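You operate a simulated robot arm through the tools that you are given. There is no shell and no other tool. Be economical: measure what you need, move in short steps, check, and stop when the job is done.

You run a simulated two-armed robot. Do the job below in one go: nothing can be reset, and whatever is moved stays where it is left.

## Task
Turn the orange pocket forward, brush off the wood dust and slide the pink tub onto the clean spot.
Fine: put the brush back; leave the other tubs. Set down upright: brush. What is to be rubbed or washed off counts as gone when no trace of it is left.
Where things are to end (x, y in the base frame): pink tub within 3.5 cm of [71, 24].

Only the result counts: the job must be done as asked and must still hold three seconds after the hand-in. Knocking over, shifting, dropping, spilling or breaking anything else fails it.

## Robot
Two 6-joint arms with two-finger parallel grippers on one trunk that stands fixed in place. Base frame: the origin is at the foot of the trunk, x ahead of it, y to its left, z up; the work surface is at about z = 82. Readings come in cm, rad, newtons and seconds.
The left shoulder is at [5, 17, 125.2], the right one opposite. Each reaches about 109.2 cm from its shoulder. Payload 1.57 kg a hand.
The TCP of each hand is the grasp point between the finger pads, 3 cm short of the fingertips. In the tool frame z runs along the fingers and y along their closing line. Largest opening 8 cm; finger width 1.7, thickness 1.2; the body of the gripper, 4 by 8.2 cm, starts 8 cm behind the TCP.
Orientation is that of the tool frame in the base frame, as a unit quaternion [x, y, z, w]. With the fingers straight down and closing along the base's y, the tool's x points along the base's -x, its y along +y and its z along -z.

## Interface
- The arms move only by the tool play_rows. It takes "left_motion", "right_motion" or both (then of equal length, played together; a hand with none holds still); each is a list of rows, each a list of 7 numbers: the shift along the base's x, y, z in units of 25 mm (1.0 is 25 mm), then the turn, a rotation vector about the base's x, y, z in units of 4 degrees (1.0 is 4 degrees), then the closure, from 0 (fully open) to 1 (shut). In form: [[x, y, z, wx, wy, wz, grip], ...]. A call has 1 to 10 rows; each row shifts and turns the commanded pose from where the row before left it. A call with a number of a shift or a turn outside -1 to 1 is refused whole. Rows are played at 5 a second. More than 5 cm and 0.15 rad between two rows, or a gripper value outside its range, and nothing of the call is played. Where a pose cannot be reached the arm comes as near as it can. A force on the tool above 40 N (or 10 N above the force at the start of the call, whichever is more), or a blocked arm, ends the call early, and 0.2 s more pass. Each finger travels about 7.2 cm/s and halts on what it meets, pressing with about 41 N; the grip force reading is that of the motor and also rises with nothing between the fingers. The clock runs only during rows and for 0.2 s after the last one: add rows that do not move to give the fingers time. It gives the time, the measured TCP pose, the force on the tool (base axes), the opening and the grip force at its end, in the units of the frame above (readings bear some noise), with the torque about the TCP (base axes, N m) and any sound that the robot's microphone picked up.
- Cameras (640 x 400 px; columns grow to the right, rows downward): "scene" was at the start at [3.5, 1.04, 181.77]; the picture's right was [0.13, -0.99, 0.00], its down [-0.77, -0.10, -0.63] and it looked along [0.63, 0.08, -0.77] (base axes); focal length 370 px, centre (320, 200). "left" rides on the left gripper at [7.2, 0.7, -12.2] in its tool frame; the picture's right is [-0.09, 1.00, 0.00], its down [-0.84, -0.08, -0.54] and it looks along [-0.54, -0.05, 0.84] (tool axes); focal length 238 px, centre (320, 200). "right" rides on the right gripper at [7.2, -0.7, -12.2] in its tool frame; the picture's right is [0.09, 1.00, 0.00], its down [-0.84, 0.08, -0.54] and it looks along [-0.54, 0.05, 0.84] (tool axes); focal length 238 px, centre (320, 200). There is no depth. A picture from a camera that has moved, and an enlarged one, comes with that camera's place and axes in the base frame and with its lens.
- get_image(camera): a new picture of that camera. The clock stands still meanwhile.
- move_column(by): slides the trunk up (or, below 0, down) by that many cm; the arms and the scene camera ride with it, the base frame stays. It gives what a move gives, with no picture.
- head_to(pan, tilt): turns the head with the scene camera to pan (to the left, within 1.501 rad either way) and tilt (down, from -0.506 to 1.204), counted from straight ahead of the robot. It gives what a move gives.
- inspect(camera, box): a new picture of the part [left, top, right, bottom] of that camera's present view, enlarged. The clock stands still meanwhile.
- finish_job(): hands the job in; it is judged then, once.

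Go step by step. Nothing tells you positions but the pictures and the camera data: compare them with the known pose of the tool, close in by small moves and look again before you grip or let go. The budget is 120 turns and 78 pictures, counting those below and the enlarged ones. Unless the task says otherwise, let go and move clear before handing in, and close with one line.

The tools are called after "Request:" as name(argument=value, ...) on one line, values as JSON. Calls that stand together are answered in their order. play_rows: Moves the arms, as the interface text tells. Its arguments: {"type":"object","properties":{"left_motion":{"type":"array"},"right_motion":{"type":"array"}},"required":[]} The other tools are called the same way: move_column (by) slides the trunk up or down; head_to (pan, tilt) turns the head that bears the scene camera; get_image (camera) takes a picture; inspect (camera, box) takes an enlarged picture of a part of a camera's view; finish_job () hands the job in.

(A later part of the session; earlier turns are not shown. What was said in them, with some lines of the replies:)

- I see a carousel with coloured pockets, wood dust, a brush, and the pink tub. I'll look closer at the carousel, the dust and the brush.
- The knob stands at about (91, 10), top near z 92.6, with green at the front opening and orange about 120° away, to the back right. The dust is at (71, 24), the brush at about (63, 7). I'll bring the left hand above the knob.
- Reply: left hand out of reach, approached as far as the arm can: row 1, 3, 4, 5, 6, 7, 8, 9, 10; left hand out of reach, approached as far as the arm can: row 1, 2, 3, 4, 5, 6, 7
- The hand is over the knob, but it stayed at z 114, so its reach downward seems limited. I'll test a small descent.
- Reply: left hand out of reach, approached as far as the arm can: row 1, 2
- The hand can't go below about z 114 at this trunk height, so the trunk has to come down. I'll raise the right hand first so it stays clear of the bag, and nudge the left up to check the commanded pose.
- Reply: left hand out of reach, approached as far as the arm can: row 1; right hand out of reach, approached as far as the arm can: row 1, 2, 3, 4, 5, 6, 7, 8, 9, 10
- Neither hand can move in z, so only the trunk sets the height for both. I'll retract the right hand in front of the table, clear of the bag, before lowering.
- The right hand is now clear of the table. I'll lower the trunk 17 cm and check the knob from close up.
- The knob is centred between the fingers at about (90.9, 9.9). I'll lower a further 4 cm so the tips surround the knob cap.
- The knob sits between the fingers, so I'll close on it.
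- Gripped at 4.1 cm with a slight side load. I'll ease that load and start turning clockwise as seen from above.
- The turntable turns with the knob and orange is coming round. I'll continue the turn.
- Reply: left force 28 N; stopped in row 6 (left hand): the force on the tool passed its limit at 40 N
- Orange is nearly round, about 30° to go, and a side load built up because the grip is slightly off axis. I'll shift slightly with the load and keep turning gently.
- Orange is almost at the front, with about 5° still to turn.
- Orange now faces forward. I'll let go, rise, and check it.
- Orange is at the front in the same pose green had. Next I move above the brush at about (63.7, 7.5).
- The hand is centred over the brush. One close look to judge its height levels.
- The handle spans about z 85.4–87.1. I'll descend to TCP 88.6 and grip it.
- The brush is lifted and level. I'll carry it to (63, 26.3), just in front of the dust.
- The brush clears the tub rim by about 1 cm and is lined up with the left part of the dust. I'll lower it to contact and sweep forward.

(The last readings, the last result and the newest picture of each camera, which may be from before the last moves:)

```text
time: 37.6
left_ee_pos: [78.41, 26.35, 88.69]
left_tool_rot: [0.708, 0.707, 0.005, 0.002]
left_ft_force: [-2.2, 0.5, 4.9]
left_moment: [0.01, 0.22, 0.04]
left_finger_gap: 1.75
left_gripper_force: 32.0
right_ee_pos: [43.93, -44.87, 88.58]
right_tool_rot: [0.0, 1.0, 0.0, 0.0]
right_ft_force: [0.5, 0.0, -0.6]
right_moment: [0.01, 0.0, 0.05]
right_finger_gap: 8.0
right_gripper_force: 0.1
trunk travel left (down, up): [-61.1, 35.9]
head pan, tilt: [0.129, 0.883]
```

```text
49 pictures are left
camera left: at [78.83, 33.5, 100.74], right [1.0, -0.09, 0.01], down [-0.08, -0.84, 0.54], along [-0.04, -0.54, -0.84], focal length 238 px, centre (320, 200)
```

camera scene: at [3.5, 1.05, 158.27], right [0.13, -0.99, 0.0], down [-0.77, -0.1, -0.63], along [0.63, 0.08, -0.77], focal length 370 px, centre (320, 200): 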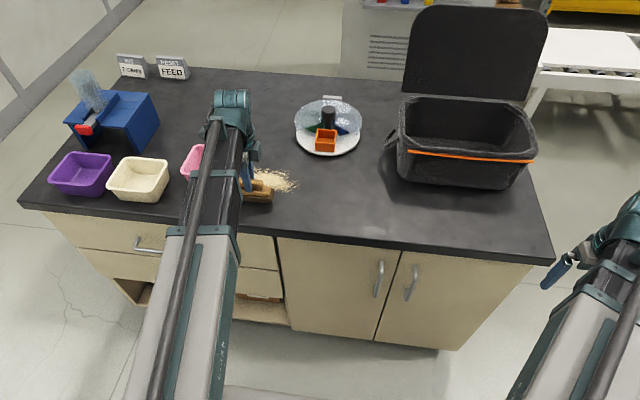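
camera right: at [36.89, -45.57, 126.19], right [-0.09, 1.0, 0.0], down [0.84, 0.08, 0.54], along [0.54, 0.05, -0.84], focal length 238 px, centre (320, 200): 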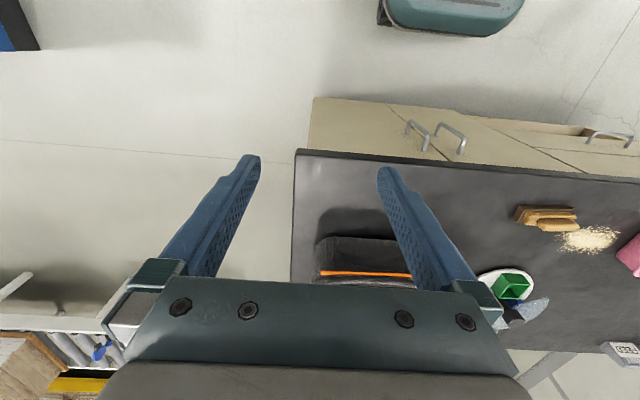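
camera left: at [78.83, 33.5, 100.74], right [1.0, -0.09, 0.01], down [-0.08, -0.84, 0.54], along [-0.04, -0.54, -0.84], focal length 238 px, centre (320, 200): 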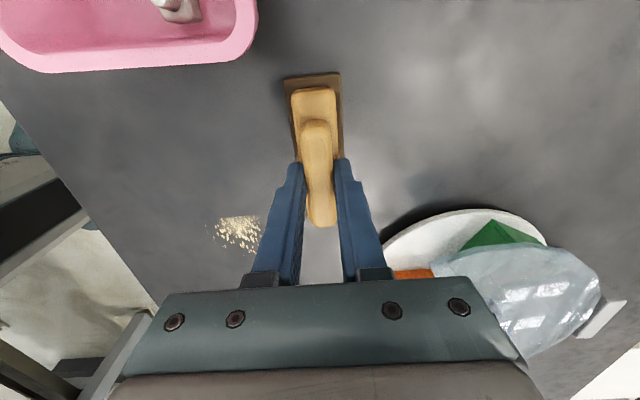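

One pass cleared that strip entirely. I'll shift right to y ≈ 18 and sweep back toward the front edge.

Request:
play_rows(left_motion=[[-0.2, -0.8, 0, 0, 0, 0, 1], [-0.2, -0.8, 0, 0, 0, 0, 1], [-0.2, -0.8, 0, 0, 0, 0, 1], [-0.2, -0.8, 0, 0, 0, 0, 1]])

Request:
play_rows(left_motion=[[-0.7, 0, 0, 0, 0, 0, 1], [-0.7, 0, 0, 0, 0, 0, 1], [-0.7, 0, 0, 0, 0, 0, 1], [-0.7, 0, 0, 0, 0, 0, 1], [-0.7, 0, 0, 0, 0, 0, 1], [-0.7, 0, 0, 0, 0, 0, 1], [-0.7, 0, 0, 0, 0, 0, 1], [-0.7, 0, 0, 0, 0, 0, 1]])

Request:
get_image(camera="left")

Request:
get_image(camera="scene")

```text
time: 38.6
left_ee_pos: [76.33, 18.4, 88.72]
left_tool_rot: [0.708, 0.706, 0.005, 0.002]
left_ft_force: [0.5, 0.5, 7.8]
left_moment: [0.29, 0.1, -0.03]
left_finger_gap: 1.73
left_gripper_force: 32.4
right_ee_pos: [44.03, -44.98, 88.57]
right_tool_rot: [0.0, 1.0, 0.001, 0.0]
right_ft_force: [0.0, 0.0, -0.2]
right_moment: [0.03, 0.0, 0.01]
right_finger_gap: 7.98
right_gripper_force: 0.0
trunk travel left (down, up): [-61.1, 35.9]
head pan, tilt: [0.129, 0.883]
```

```text
time: 40.4
left_ee_pos: [62.42, 18.55, 88.62]
left_tool_rot: [0.708, 0.706, 0.004, 0.0]
left_ft_force: [2.3, -0.5, 12.3]
left_moment: [-0.07, 0.11, 0.02]
left_finger_gap: 1.77
left_gripper_force: 31.9
right_ee_pos: [43.8, -44.93, 88.67]
right_tool_rot: [0.0, 1.0, -0.001, 0.0]
right_ft_force: [0.0, -0.1, 0.6]
right_moment: [0.02, -0.01, 0.02]
right_finger_gap: 7.99
right_gripper_force: 0.0
trunk travel left (down, up): [-61.1, 35.9]
head pan, tilt: [0.129, 0.883]
```

```text
48 pictures are left
camera left: at [62.89, 25.69, 100.73], right [1.0, -0.09, 0.01], down [-0.08, -0.84, 0.54], along [-0.04, -0.54, -0.84], focal length 238 px, centre (320, 200)
```

left: 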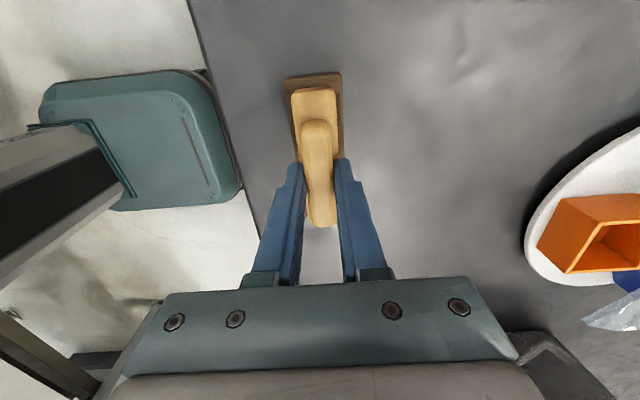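

```text
47 pictures are left
camera scene: at [3.42, 1.0, 156.18], right [0.13, -0.99, 0.0], down [-0.77, -0.1, -0.64], along [0.63, 0.08, -0.77], focal length 370 px, centre (320, 200)
```

scene: 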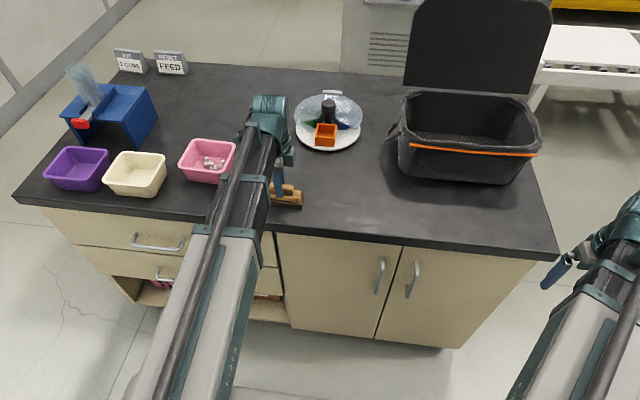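

The dust looks gone. I'll lift the brush, carry it back to (63.6, 7.2), and check the patch before releasing.

Request:
move_column(by=2.1)

Request:
play_rows(left_motion=[[0.08, -0.757, 0, 0, 0, 0, 1], [0.08, -0.757, 0, 0, 0, 0, 1], [0.08, -0.757, 0, 0, 0, 0, 1], [0.08, -0.757, 0, 0, 0, 0, 1], [0.08, -0.757, 0, 0, 0, 0, 1], [0.08, -0.757, 0, 0, 0, 0, 1], [0, 0, 0, 0, 0, 0, 1]])

Request:
inspect(camera="scene", box=[170, 120, 330, 220])

Request:
get_image(camera="left")

```text
time: 41.1
left_ee_pos: [62.49, 18.64, 90.69]
left_tool_rot: [0.708, 0.707, 0.003, 0.002]
left_ft_force: [0.1, -0.3, -1.5]
left_moment: [0.02, 0.03, 0.02]
left_finger_gap: 1.73
left_gripper_force: 32.2
right_ee_pos: [44.05, -44.93, 90.78]
right_tool_rot: [0.0, 1.0, -0.001, 0.0]
right_ft_force: [0.5, 0.2, -0.6]
right_moment: [0.02, -0.03, 0.03]
right_finger_gap: 7.98
right_gripper_force: 0.1
trunk travel left (down, up): [-63.2, 33.8]
head pan, tilt: [0.129, 0.883]
```

```text
time: 42.7
left_ee_pos: [63.71, 7.35, 90.75]
left_tool_rot: [0.708, 0.706, 0.004, 0.001]
left_ft_force: [-0.6, 0.0, -1.0]
left_moment: [0.03, 0.0, 0.02]
left_finger_gap: 1.74
left_gripper_force: 32.9
right_ee_pos: [43.99, -44.83, 90.68]
right_tool_rot: [0.0, 1.0, 0.0, 0.0]
right_ft_force: [0.6, -0.3, -0.6]
right_moment: [-0.01, 0.0, -0.03]
right_finger_gap: 7.99
right_gripper_force: 0.1
trunk travel left (down, up): [-63.2, 33.8]
head pan, tilt: [0.129, 0.883]
```

```text
4.00 times, centred on (250, 170) of scene
camera zoom: at [3.5, 1.02, 158.27], right [0.13, -0.99, 0.0], down [-0.77, -0.1, -0.63], along [0.63, 0.08, -0.77], focal length 1479 px, centre (600, 320)
```

zoom: 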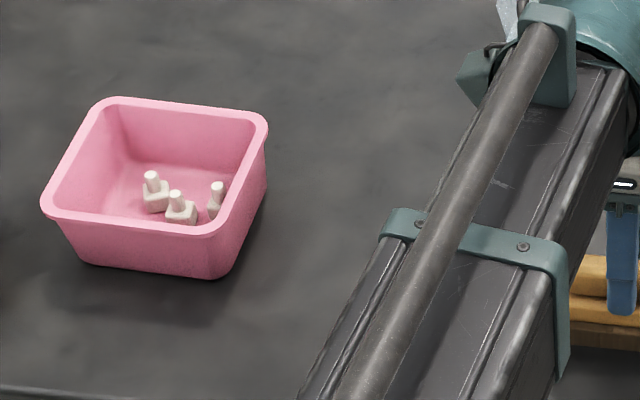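

```text
45 pictures are left
camera left: at [64.07, 14.41, 102.79], right [1.0, -0.09, 0.01], down [-0.08, -0.84, 0.54], along [-0.04, -0.54, -0.84], focal length 238 px, centre (320, 200)
```

left: 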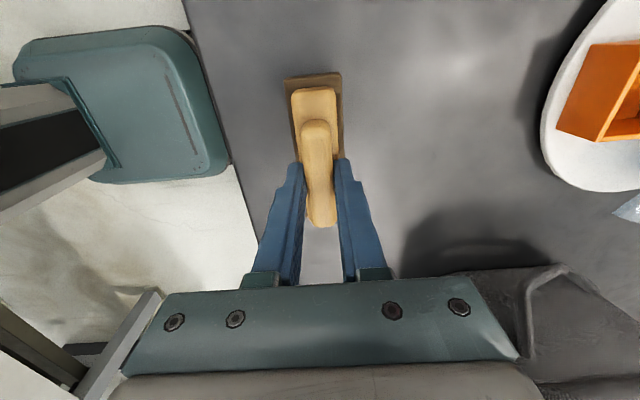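

The visible area is clean. I'll set the brush down on its old spot and release it.

Request:
move_column(by=-2.1)

Request:
play_rows(left_motion=[[0, 0, 0, 0, 0, 0, 0.7], [0, 0, 0, 0, 0, 0, 0.4], [0, 0, 0, 0, 0, 0, 0], [0, 0, 0, 0, 0, 0, 0], [0, 0, 0, 0, 0, 0, 0]])

Request:
move_column(by=13)

Request:
get_image(camera="left")

```text
time: 43.4
left_ee_pos: [63.47, 7.44, 88.57]
left_tool_rot: [0.708, 0.707, 0.003, 0.002]
left_ft_force: [1.2, -0.6, 6.2]
left_moment: [-0.02, 0.09, 0.0]
left_finger_gap: 1.73
left_gripper_force: 32.3
right_ee_pos: [44.0, -44.92, 88.55]
right_tool_rot: [-0.001, 1.0, 0.001, 0.0]
right_ft_force: [0.7, -0.1, -0.2]
right_moment: [0.03, -0.02, -0.01]
right_finger_gap: 7.99
right_gripper_force: 0.1
trunk travel left (down, up): [-61.1, 35.9]
head pan, tilt: [0.129, 0.883]
```

```text
time: 44.6
left_ee_pos: [63.49, 7.4, 88.62]
left_tool_rot: [0.708, 0.706, 0.003, 0.001]
left_ft_force: [0.3, 0.6, 0.2]
left_moment: [0.03, 0.0, 0.0]
left_finger_gap: 8.0
left_gripper_force: 0.1
right_ee_pos: [43.92, -44.79, 88.6]
right_tool_rot: [0.0, 1.0, 0.0, 0.0]
right_ft_force: [0.2, 0.0, -0.5]
right_moment: [0.03, -0.02, 0.02]
right_finger_gap: 8.0
right_gripper_force: 0.1
trunk travel left (down, up): [-61.1, 35.9]
head pan, tilt: [0.129, 0.883]
```

```text
time: 46.2
left_ee_pos: [63.53, 7.38, 101.51]
left_tool_rot: [0.708, 0.706, 0.004, 0.0]
left_ft_force: [0.7, -0.5, -0.8]
left_moment: [0.01, 0.02, -0.01]
left_finger_gap: 8.0
left_gripper_force: 0.0
right_ee_pos: [43.93, -44.98, 101.64]
right_tool_rot: [0.0, 1.0, -0.001, 0.001]
right_ft_force: [0.5, -0.1, 0.4]
right_moment: [0.01, 0.0, -0.02]
right_finger_gap: 7.99
right_gripper_force: 0.0
trunk travel left (down, up): [-74.1, 22.9]
head pan, tilt: [0.129, 0.883]
```

```text
44 pictures are left
camera left: at [64.07, 14.43, 113.69], right [1.0, -0.09, 0.01], down [-0.08, -0.84, 0.54], along [-0.04, -0.54, -0.84], focal length 238 px, centre (320, 200)
```

left: 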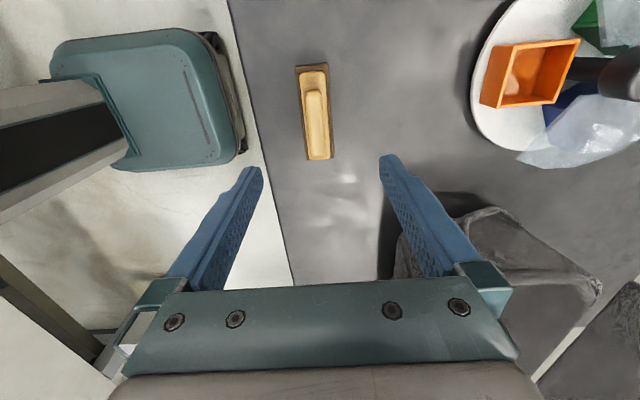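

The brush stands on its base where it was. Next is the pink tub, with its rim centred near (70.6, 39.8): I'll move above its back wall, away from the bottles, with the fingers half closed.

Request:
play_rows(left_motion=[[0.385, 0.99, 0, 0, 0, 0, 0.5], [0.385, 0.99, 0, 0, 0, 0, 0.5], [0.385, 0.99, 0, 0, 0, 0, 0.5], [0.385, 0.99, 0, 0, 0, 0, 0.5], [0.385, 0.99, 0, 0, 0, 0, 0.5], [0.385, 0.99, 0, 0, 0, 0, 0.5], [0.385, 0.99, 0, 0, 0, 0, 0.5]])

Request:
play_rows(left_motion=[[0.385, 0.99, 0, 0, 0, 0, 0.5], [0.385, 0.99, 0, 0, 0, 0, 0.5], [0.385, 0.99, 0, 0, 0, 0, 0.5], [0.385, 0.99, 0, 0, 0, 0, 0.5], [0.385, 0.99, 0, 0, 0, 0, 0.5], [0.385, 0.99, 0, 0, 0, 0, 0.5], [0, 0, 0, 0, 0, 0, 0.5]])

Request:
get_image(camera="left")

Request:
get_image(camera="scene")

```text
time: 47.8
left_ee_pos: [70.17, 24.67, 101.63]
left_tool_rot: [0.708, 0.706, 0.004, 0.001]
left_ft_force: [0.5, 0.5, 0.4]
left_moment: [0.01, 0.0, -0.02]
left_finger_gap: 3.98
left_gripper_force: 0.0
right_ee_pos: [43.88, -44.83, 101.6]
right_tool_rot: [0.0, 1.0, 0.0, 0.0]
right_ft_force: [-0.5, 0.0, -0.1]
right_moment: [0.0, 0.03, -0.01]
right_finger_gap: 7.97
right_gripper_force: 0.1
trunk travel left (down, up): [-74.1, 22.9]
head pan, tilt: [0.129, 0.883]
```

```text
time: 49.4
left_ee_pos: [76.2, 39.41, 101.53]
left_tool_rot: [0.707, 0.707, 0.004, 0.001]
left_ft_force: [0.2, -0.5, 0.0]
left_moment: [-0.02, 0.03, 0.0]
left_finger_gap: 3.99
left_gripper_force: 0.0
right_ee_pos: [44.0, -44.91, 101.54]
right_tool_rot: [0.0, 1.0, 0.0, 0.001]
right_ft_force: [0.6, -0.3, -0.4]
right_moment: [0.02, 0.01, -0.02]
right_finger_gap: 8.02
right_gripper_force: 0.0
trunk travel left (down, up): [-74.1, 22.9]
head pan, tilt: [0.129, 0.883]
```

```text
43 pictures are left
camera left: at [76.72, 46.57, 113.7], right [1.0, -0.09, 0.01], down [-0.08, -0.84, 0.54], along [-0.04, -0.54, -0.84], focal length 238 px, centre (320, 200)
```

left: 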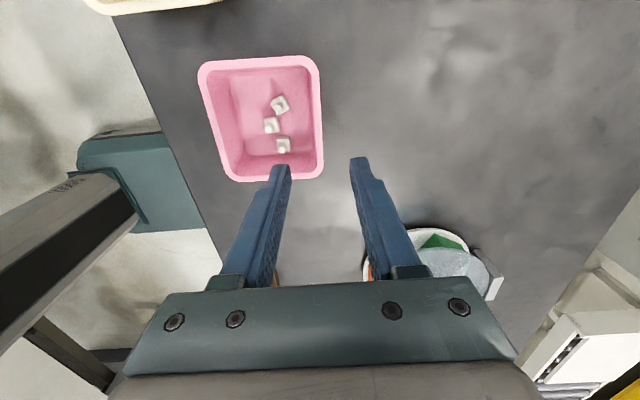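

```text
42 pictures are left
camera scene: at [3.48, 1.02, 169.18], right [0.13, -0.99, 0.0], down [-0.77, -0.1, -0.64], along [0.63, 0.08, -0.77], focal length 370 px, centre (320, 200)
```

scene: 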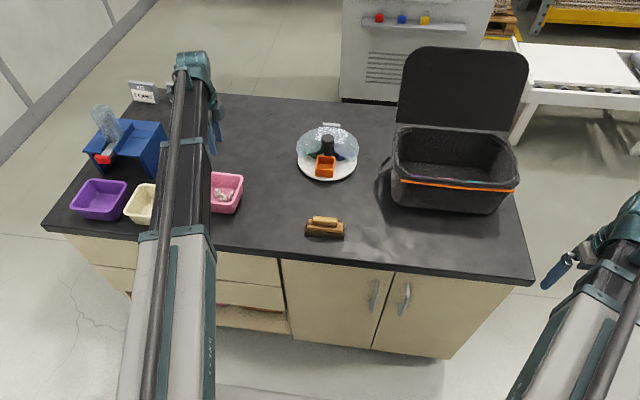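

The table is clean of dust and the tub's back wall is at x ≈ 75.3–76.5. I'll narrow the fingers to 3 cm, align over the wall, and descend partway.

Request:
play_rows(left_motion=[[-0.12, 0, 0, 0, 0, 0, 0.62], [0, 0, 0, 0, 0, 0, 0.62]])

Request:
move_column(by=-9)

Request:
get_image(camera="left")

```text
time: 50.0
left_ee_pos: [75.85, 39.53, 101.61]
left_tool_rot: [0.708, 0.706, 0.003, 0.0]
left_ft_force: [0.2, -0.3, 0.4]
left_moment: [0.02, -0.02, 0.02]
left_finger_gap: 3.03
left_gripper_force: 0.0
right_ee_pos: [44.06, -44.91, 101.56]
right_tool_rot: [0.0, 1.0, 0.0, 0.0]
right_ft_force: [0.2, 0.4, -0.5]
right_moment: [0.01, -0.02, -0.01]
right_finger_gap: 8.01
right_gripper_force: 0.0
trunk travel left (down, up): [-74.1, 22.9]
head pan, tilt: [0.129, 0.883]
```

```text
time: 51.2
left_ee_pos: [75.86, 39.46, 92.57]
left_tool_rot: [0.708, 0.706, 0.004, 0.001]
left_ft_force: [-0.1, 0.0, -0.1]
left_moment: [0.02, -0.02, 0.01]
left_finger_gap: 3.05
left_gripper_force: 0.0
right_ee_pos: [43.94, -44.86, 92.63]
right_tool_rot: [0.0, 1.0, 0.001, 0.0]
right_ft_force: [0.2, -0.6, -1.6]
right_moment: [0.04, 0.01, 0.01]
right_finger_gap: 8.01
right_gripper_force: 0.0
trunk travel left (down, up): [-65.1, 31.9]
head pan, tilt: [0.129, 0.883]
```

```text
41 pictures are left
camera left: at [76.32, 46.63, 104.71], right [1.0, -0.09, 0.01], down [-0.08, -0.84, 0.54], along [-0.04, -0.54, -0.84], focal length 238 px, centre (320, 200)
```

left: 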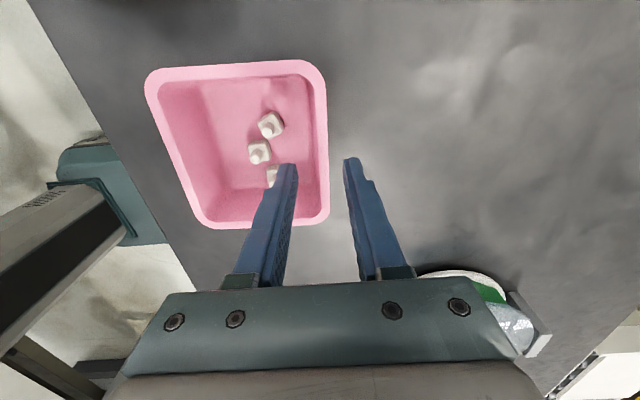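

The wall is midway between the tips. Descending the rest and closing.

Request:
move_column(by=-4.3)

Request:
play_rows(left_motion=[[0, 0, 0, 0, 0, 0, 0.72], [0, 0, 0, 0, 0, 0, 0.85], [0, 0, 0, 0, 0, 0, 1], [0, 0, 0, 0, 0, 0, 1]])

Request:
get_image(camera="left")

```text
time: 52.1
left_ee_pos: [75.81, 39.55, 88.35]
left_tool_rot: [0.708, 0.706, 0.004, 0.0]
left_ft_force: [-1.2, -0.1, 0.1]
left_moment: [-0.01, 0.02, 0.0]
left_finger_gap: 3.02
left_gripper_force: 0.0
right_ee_pos: [43.91, -44.9, 88.3]
right_tool_rot: [0.001, 1.0, 0.0, 0.0]
right_ft_force: [-0.5, 0.1, -1.2]
right_moment: [-0.01, 0.01, 0.02]
right_finger_gap: 8.03
right_gripper_force: 0.0
trunk travel left (down, up): [-60.8, 36.2]
head pan, tilt: [0.129, 0.883]
```

```text
time: 53.1
left_ee_pos: [75.93, 39.49, 88.27]
left_tool_rot: [0.707, 0.707, 0.005, 0.0]
left_ft_force: [1.1, 0.7, 6.7]
left_moment: [-0.23, 0.71, -0.15]
left_finger_gap: 0.52
left_gripper_force: 25.3
right_ee_pos: [43.88, -44.97, 88.35]
right_tool_rot: [0.0, 1.0, 0.0, 0.0]
right_ft_force: [-0.5, -0.3, 0.0]
right_moment: [0.02, 0.0, 0.04]
right_finger_gap: 8.0
right_gripper_force: 0.1
trunk travel left (down, up): [-60.8, 36.2]
head pan, tilt: [0.129, 0.883]
```

```text
40 pictures are left
camera left: at [76.3, 46.63, 100.44], right [1.0, -0.09, 0.01], down [-0.08, -0.84, 0.54], along [-0.04, -0.54, -0.84], focal length 238 px, centre (320, 200)
```

left: 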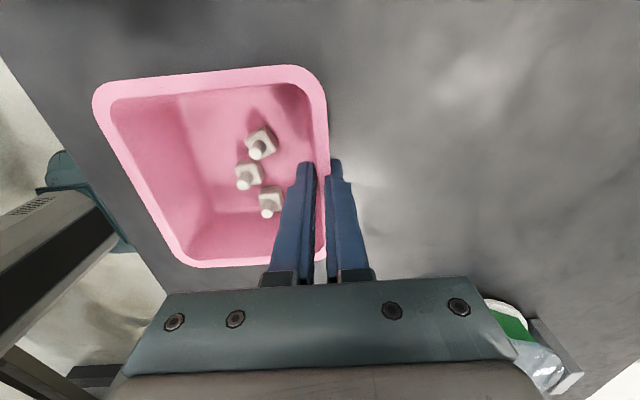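

The wall is gripped (0.5 cm). I'll slide the tub smoothly toward y = 24.

Request:
play_rows(left_motion=[[0.02, -0.25, 0, 0, 0, 0, 1], [0.02, -0.4, 0, 0, 0, 0, 1], [0.02, -0.4, 0, 0, 0, 0, 1], [0.02, -0.4, 0, 0, 0, 0, 1], [0.02, -0.4, 0, 0, 0, 0, 1], [0.02, -0.4, 0, 0, 0, 0, 1], [0.02, -0.4, 0, 0, 0, 0, 1], [0.02, -0.25, 0, 0, 0, 0, 1]])

Request:
get_image(camera="left")

```text
time: 54.9
left_ee_pos: [76.14, 32.34, 88.35]
left_tool_rot: [0.707, 0.707, 0.004, 0.001]
left_ft_force: [-0.1, 2.2, 6.2]
left_moment: [0.09, 0.75, -0.25]
left_finger_gap: 0.53
left_gripper_force: 25.4
right_ee_pos: [43.93, -44.91, 88.29]
right_tool_rot: [0.0, 1.0, 0.0, 0.001]
right_ft_force: [0.0, 0.8, 0.9]
right_moment: [-0.02, -0.01, 0.02]
right_finger_gap: 8.01
right_gripper_force: 0.0
trunk travel left (down, up): [-60.8, 36.2]
head pan, tilt: [0.129, 0.883]
```

```text
39 pictures are left
camera left: at [76.68, 39.39, 100.43], right [1.0, -0.09, 0.01], down [-0.08, -0.84, 0.54], along [-0.04, -0.54, -0.84], focal length 238 px, centre (320, 200)
```

left: 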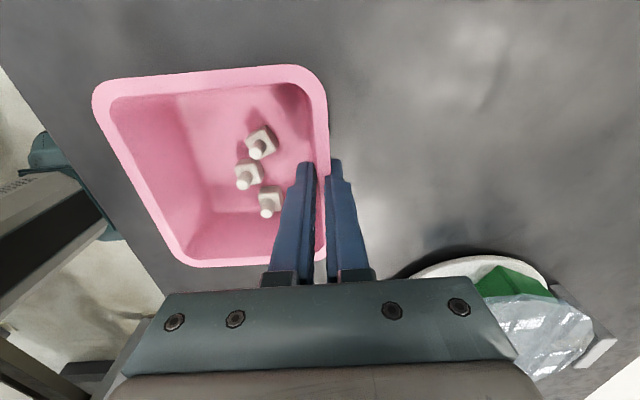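

The tub follows without the bottles shifting; about 8.2 cm to go.

Request:
play_rows(left_motion=[[0.02, -0.24, 0, 0, 0, 0, 1], [0.02, -0.4, 0, 0, 0, 0, 1], [0, -0.4, 0, 0, 0, 0, 1], [0, -0.4, 0, 0, 0, 0, 1], [0, -0.4, 0, 0, 0, 0, 1], [0, -0.4, 0, 0, 0, 0, 1], [0, -0.4, 0, 0, 0, 0, 1], [0, -0.4, 0, 0, 0, 0, 1], [0, -0.24, 0, 0, 0, 0, 1], [0, 0, 0, 0, 0, 0, 1]])

Request:
get_image(camera="left")

Request:
get_image(camera="scene")

```text
time: 57.1
left_ee_pos: [76.32, 24.13, 88.31]
left_tool_rot: [0.708, 0.706, 0.004, 0.0]
left_ft_force: [0.5, 2.2, 6.9]
left_moment: [0.04, 0.66, -0.27]
left_finger_gap: 0.53
left_gripper_force: 25.0
right_ee_pos: [43.92, -44.82, 88.29]
right_tool_rot: [0.001, 1.0, 0.0, -0.001]
right_ft_force: [0.7, -0.3, 0.6]
right_moment: [0.01, -0.03, 0.0]
right_finger_gap: 8.0
right_gripper_force: 0.1
trunk travel left (down, up): [-60.8, 36.2]
head pan, tilt: [0.129, 0.883]
```

```text
38 pictures are left
camera left: at [76.8, 31.19, 100.43], right [1.0, -0.09, 0.01], down [-0.08, -0.84, 0.54], along [-0.04, -0.54, -0.84], focal length 238 px, centre (320, 200)
```

left: 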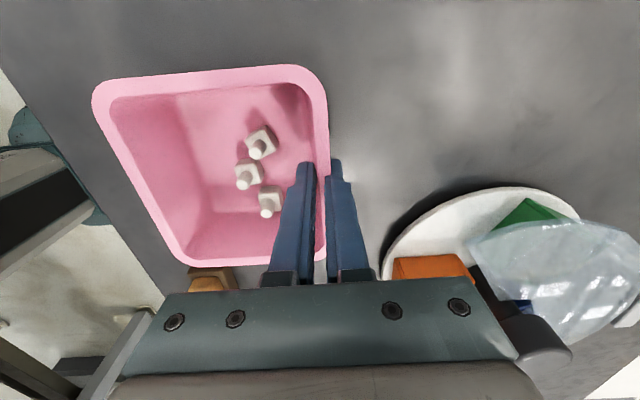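

```text
37 pictures are left
camera scene: at [3.44, 1.03, 155.88], right [0.13, -0.99, 0.0], down [-0.77, -0.1, -0.64], along [0.63, 0.08, -0.77], focal length 370 px, centre (320, 200)
```

scene: 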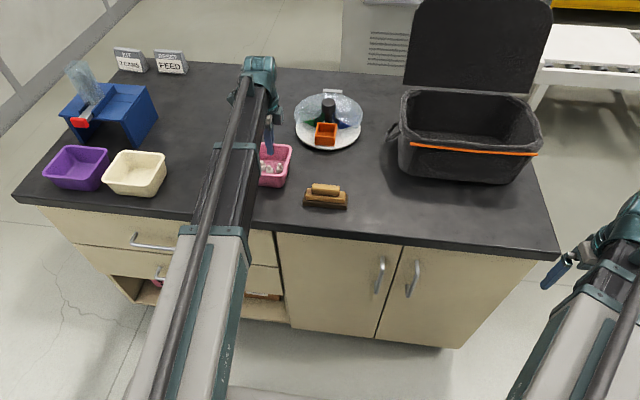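

The tub is in place. I'll open slightly, rise, and check.

Request:
play_rows(left_motion=[[0, 0, 0, 0, 0, 0, 0.85], [0, 0, 0, 0, 0, 0, 0.68], [0, 0, 0, 0, 0, 0, 0.66], [0, 0, 0, 0, 0, 0, 0.66]])

Request:
move_column(by=20)

Request:
play_rows(left_motion=[[-0.2, 0.95, 0, 0, 0, 0, 0.6], [-0.2, 0.95, 0, 0, 0, 0, 0.6], [-0.2, 0.95, 0, 0, 0, 0, 0.6], [-0.2, 0.95, 0, 0, 0, 0, 0.6], [-0.2, 0.95, 0, 0, 0, 0, 0.6], [-0.2, 0.95, 0, 0, 0, 0, 0.6], [-0.2, 0.95, 0, 0, 0, 0, 0.6], [-0.2, 0.95, 0, 0, 0, 0, 0.6], [-0.2, 0.95, 0, 0, 0, 0, 0.6], [0, 0, 0, 0, 0, 0, 0.6]])

Request:
get_image(camera="scene")

Request:
inspect(camera="scene", box=[220, 140, 380, 240])

```text
time: 58.1
left_ee_pos: [76.35, 24.07, 88.29]
left_tool_rot: [0.707, 0.707, 0.004, 0.002]
left_ft_force: [0.5, -0.1, 0.9]
left_moment: [0.04, 0.02, 0.0]
left_finger_gap: 2.7
left_gripper_force: 0.0
right_ee_pos: [44.08, -44.81, 88.24]
right_tool_rot: [-0.001, 1.0, 0.0, 0.0]
right_ft_force: [0.3, 0.8, -0.4]
right_moment: [-0.01, -0.01, 0.03]
right_finger_gap: 8.01
right_gripper_force: 0.1
trunk travel left (down, up): [-60.8, 36.2]
head pan, tilt: [0.129, 0.883]
```

```text
time: 60.2
left_ee_pos: [76.31, 24.04, 108.22]
left_tool_rot: [0.708, 0.706, 0.004, 0.002]
left_ft_force: [0.5, 0.5, 0.0]
left_moment: [0.01, -0.01, -0.01]
left_finger_gap: 2.69
left_gripper_force: 0.1
right_ee_pos: [43.99, -44.87, 108.36]
right_tool_rot: [0.0, 1.0, -0.001, 0.0]
right_ft_force: [0.6, 0.6, 0.5]
right_moment: [0.0, 0.01, 0.0]
right_finger_gap: 8.01
right_gripper_force: 0.0
trunk travel left (down, up): [-80.8, 16.2]
head pan, tilt: [0.129, 0.883]
```

```text
time: 62.4
left_ee_pos: [72.1, 45.57, 108.28]
left_tool_rot: [0.707, 0.707, 0.003, 0.001]
left_ft_force: [-0.7, 0.6, 0.2]
left_moment: [-0.02, -0.01, -0.03]
left_finger_gap: 3.19
left_gripper_force: 0.0
right_ee_pos: [44.01, -44.94, 108.28]
right_tool_rot: [0.0, 1.0, 0.001, 0.0]
right_ft_force: [0.5, -0.5, -0.3]
right_moment: [0.01, 0.02, -0.01]
right_finger_gap: 7.99
right_gripper_force: 0.0
trunk travel left (down, up): [-80.8, 16.2]
head pan, tilt: [0.129, 0.883]
```

```text
36 pictures are left
camera scene: at [3.5, 1.01, 175.87], right [0.13, -0.99, 0.0], down [-0.77, -0.1, -0.63], along [0.63, 0.08, -0.77], focal length 370 px, centre (320, 200)
```

scene: 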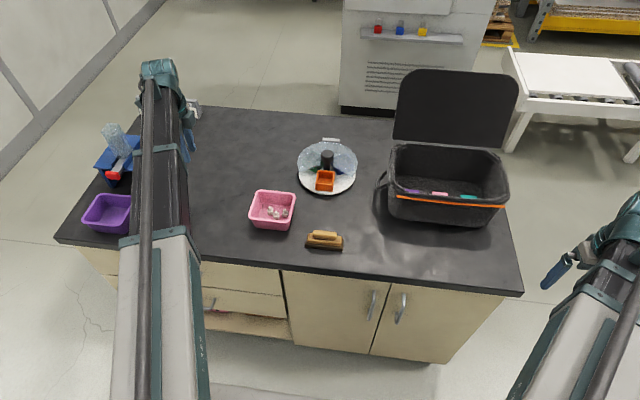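

```text
4.00 times, centred on (300, 190) of scene
camera zoom: at [3.5, 1.01, 175.87], right [0.13, -0.99, 0.0], down [-0.77, -0.1, -0.63], along [0.63, 0.08, -0.77], focal length 1479 px, centre (400, 240)
```

zoom: 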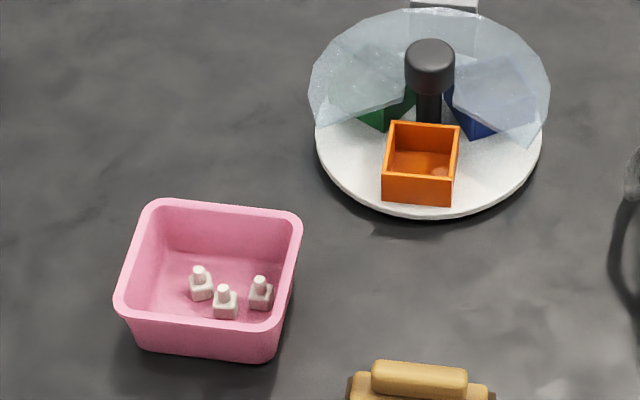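

The tub rests at about (71.2, 24.4), orange faces forward, no dust is left, and the brush stands on its old spot. Both hands are clear, so I'm handing in.

Request:
finish_job()

```text
The job is handed in.
```

The orange pocket faces forward, the wood dust is gone, the pink tub stands at about (71.2, 24.4) and the brush is upright back where it was. I didn't touch the other tubs.
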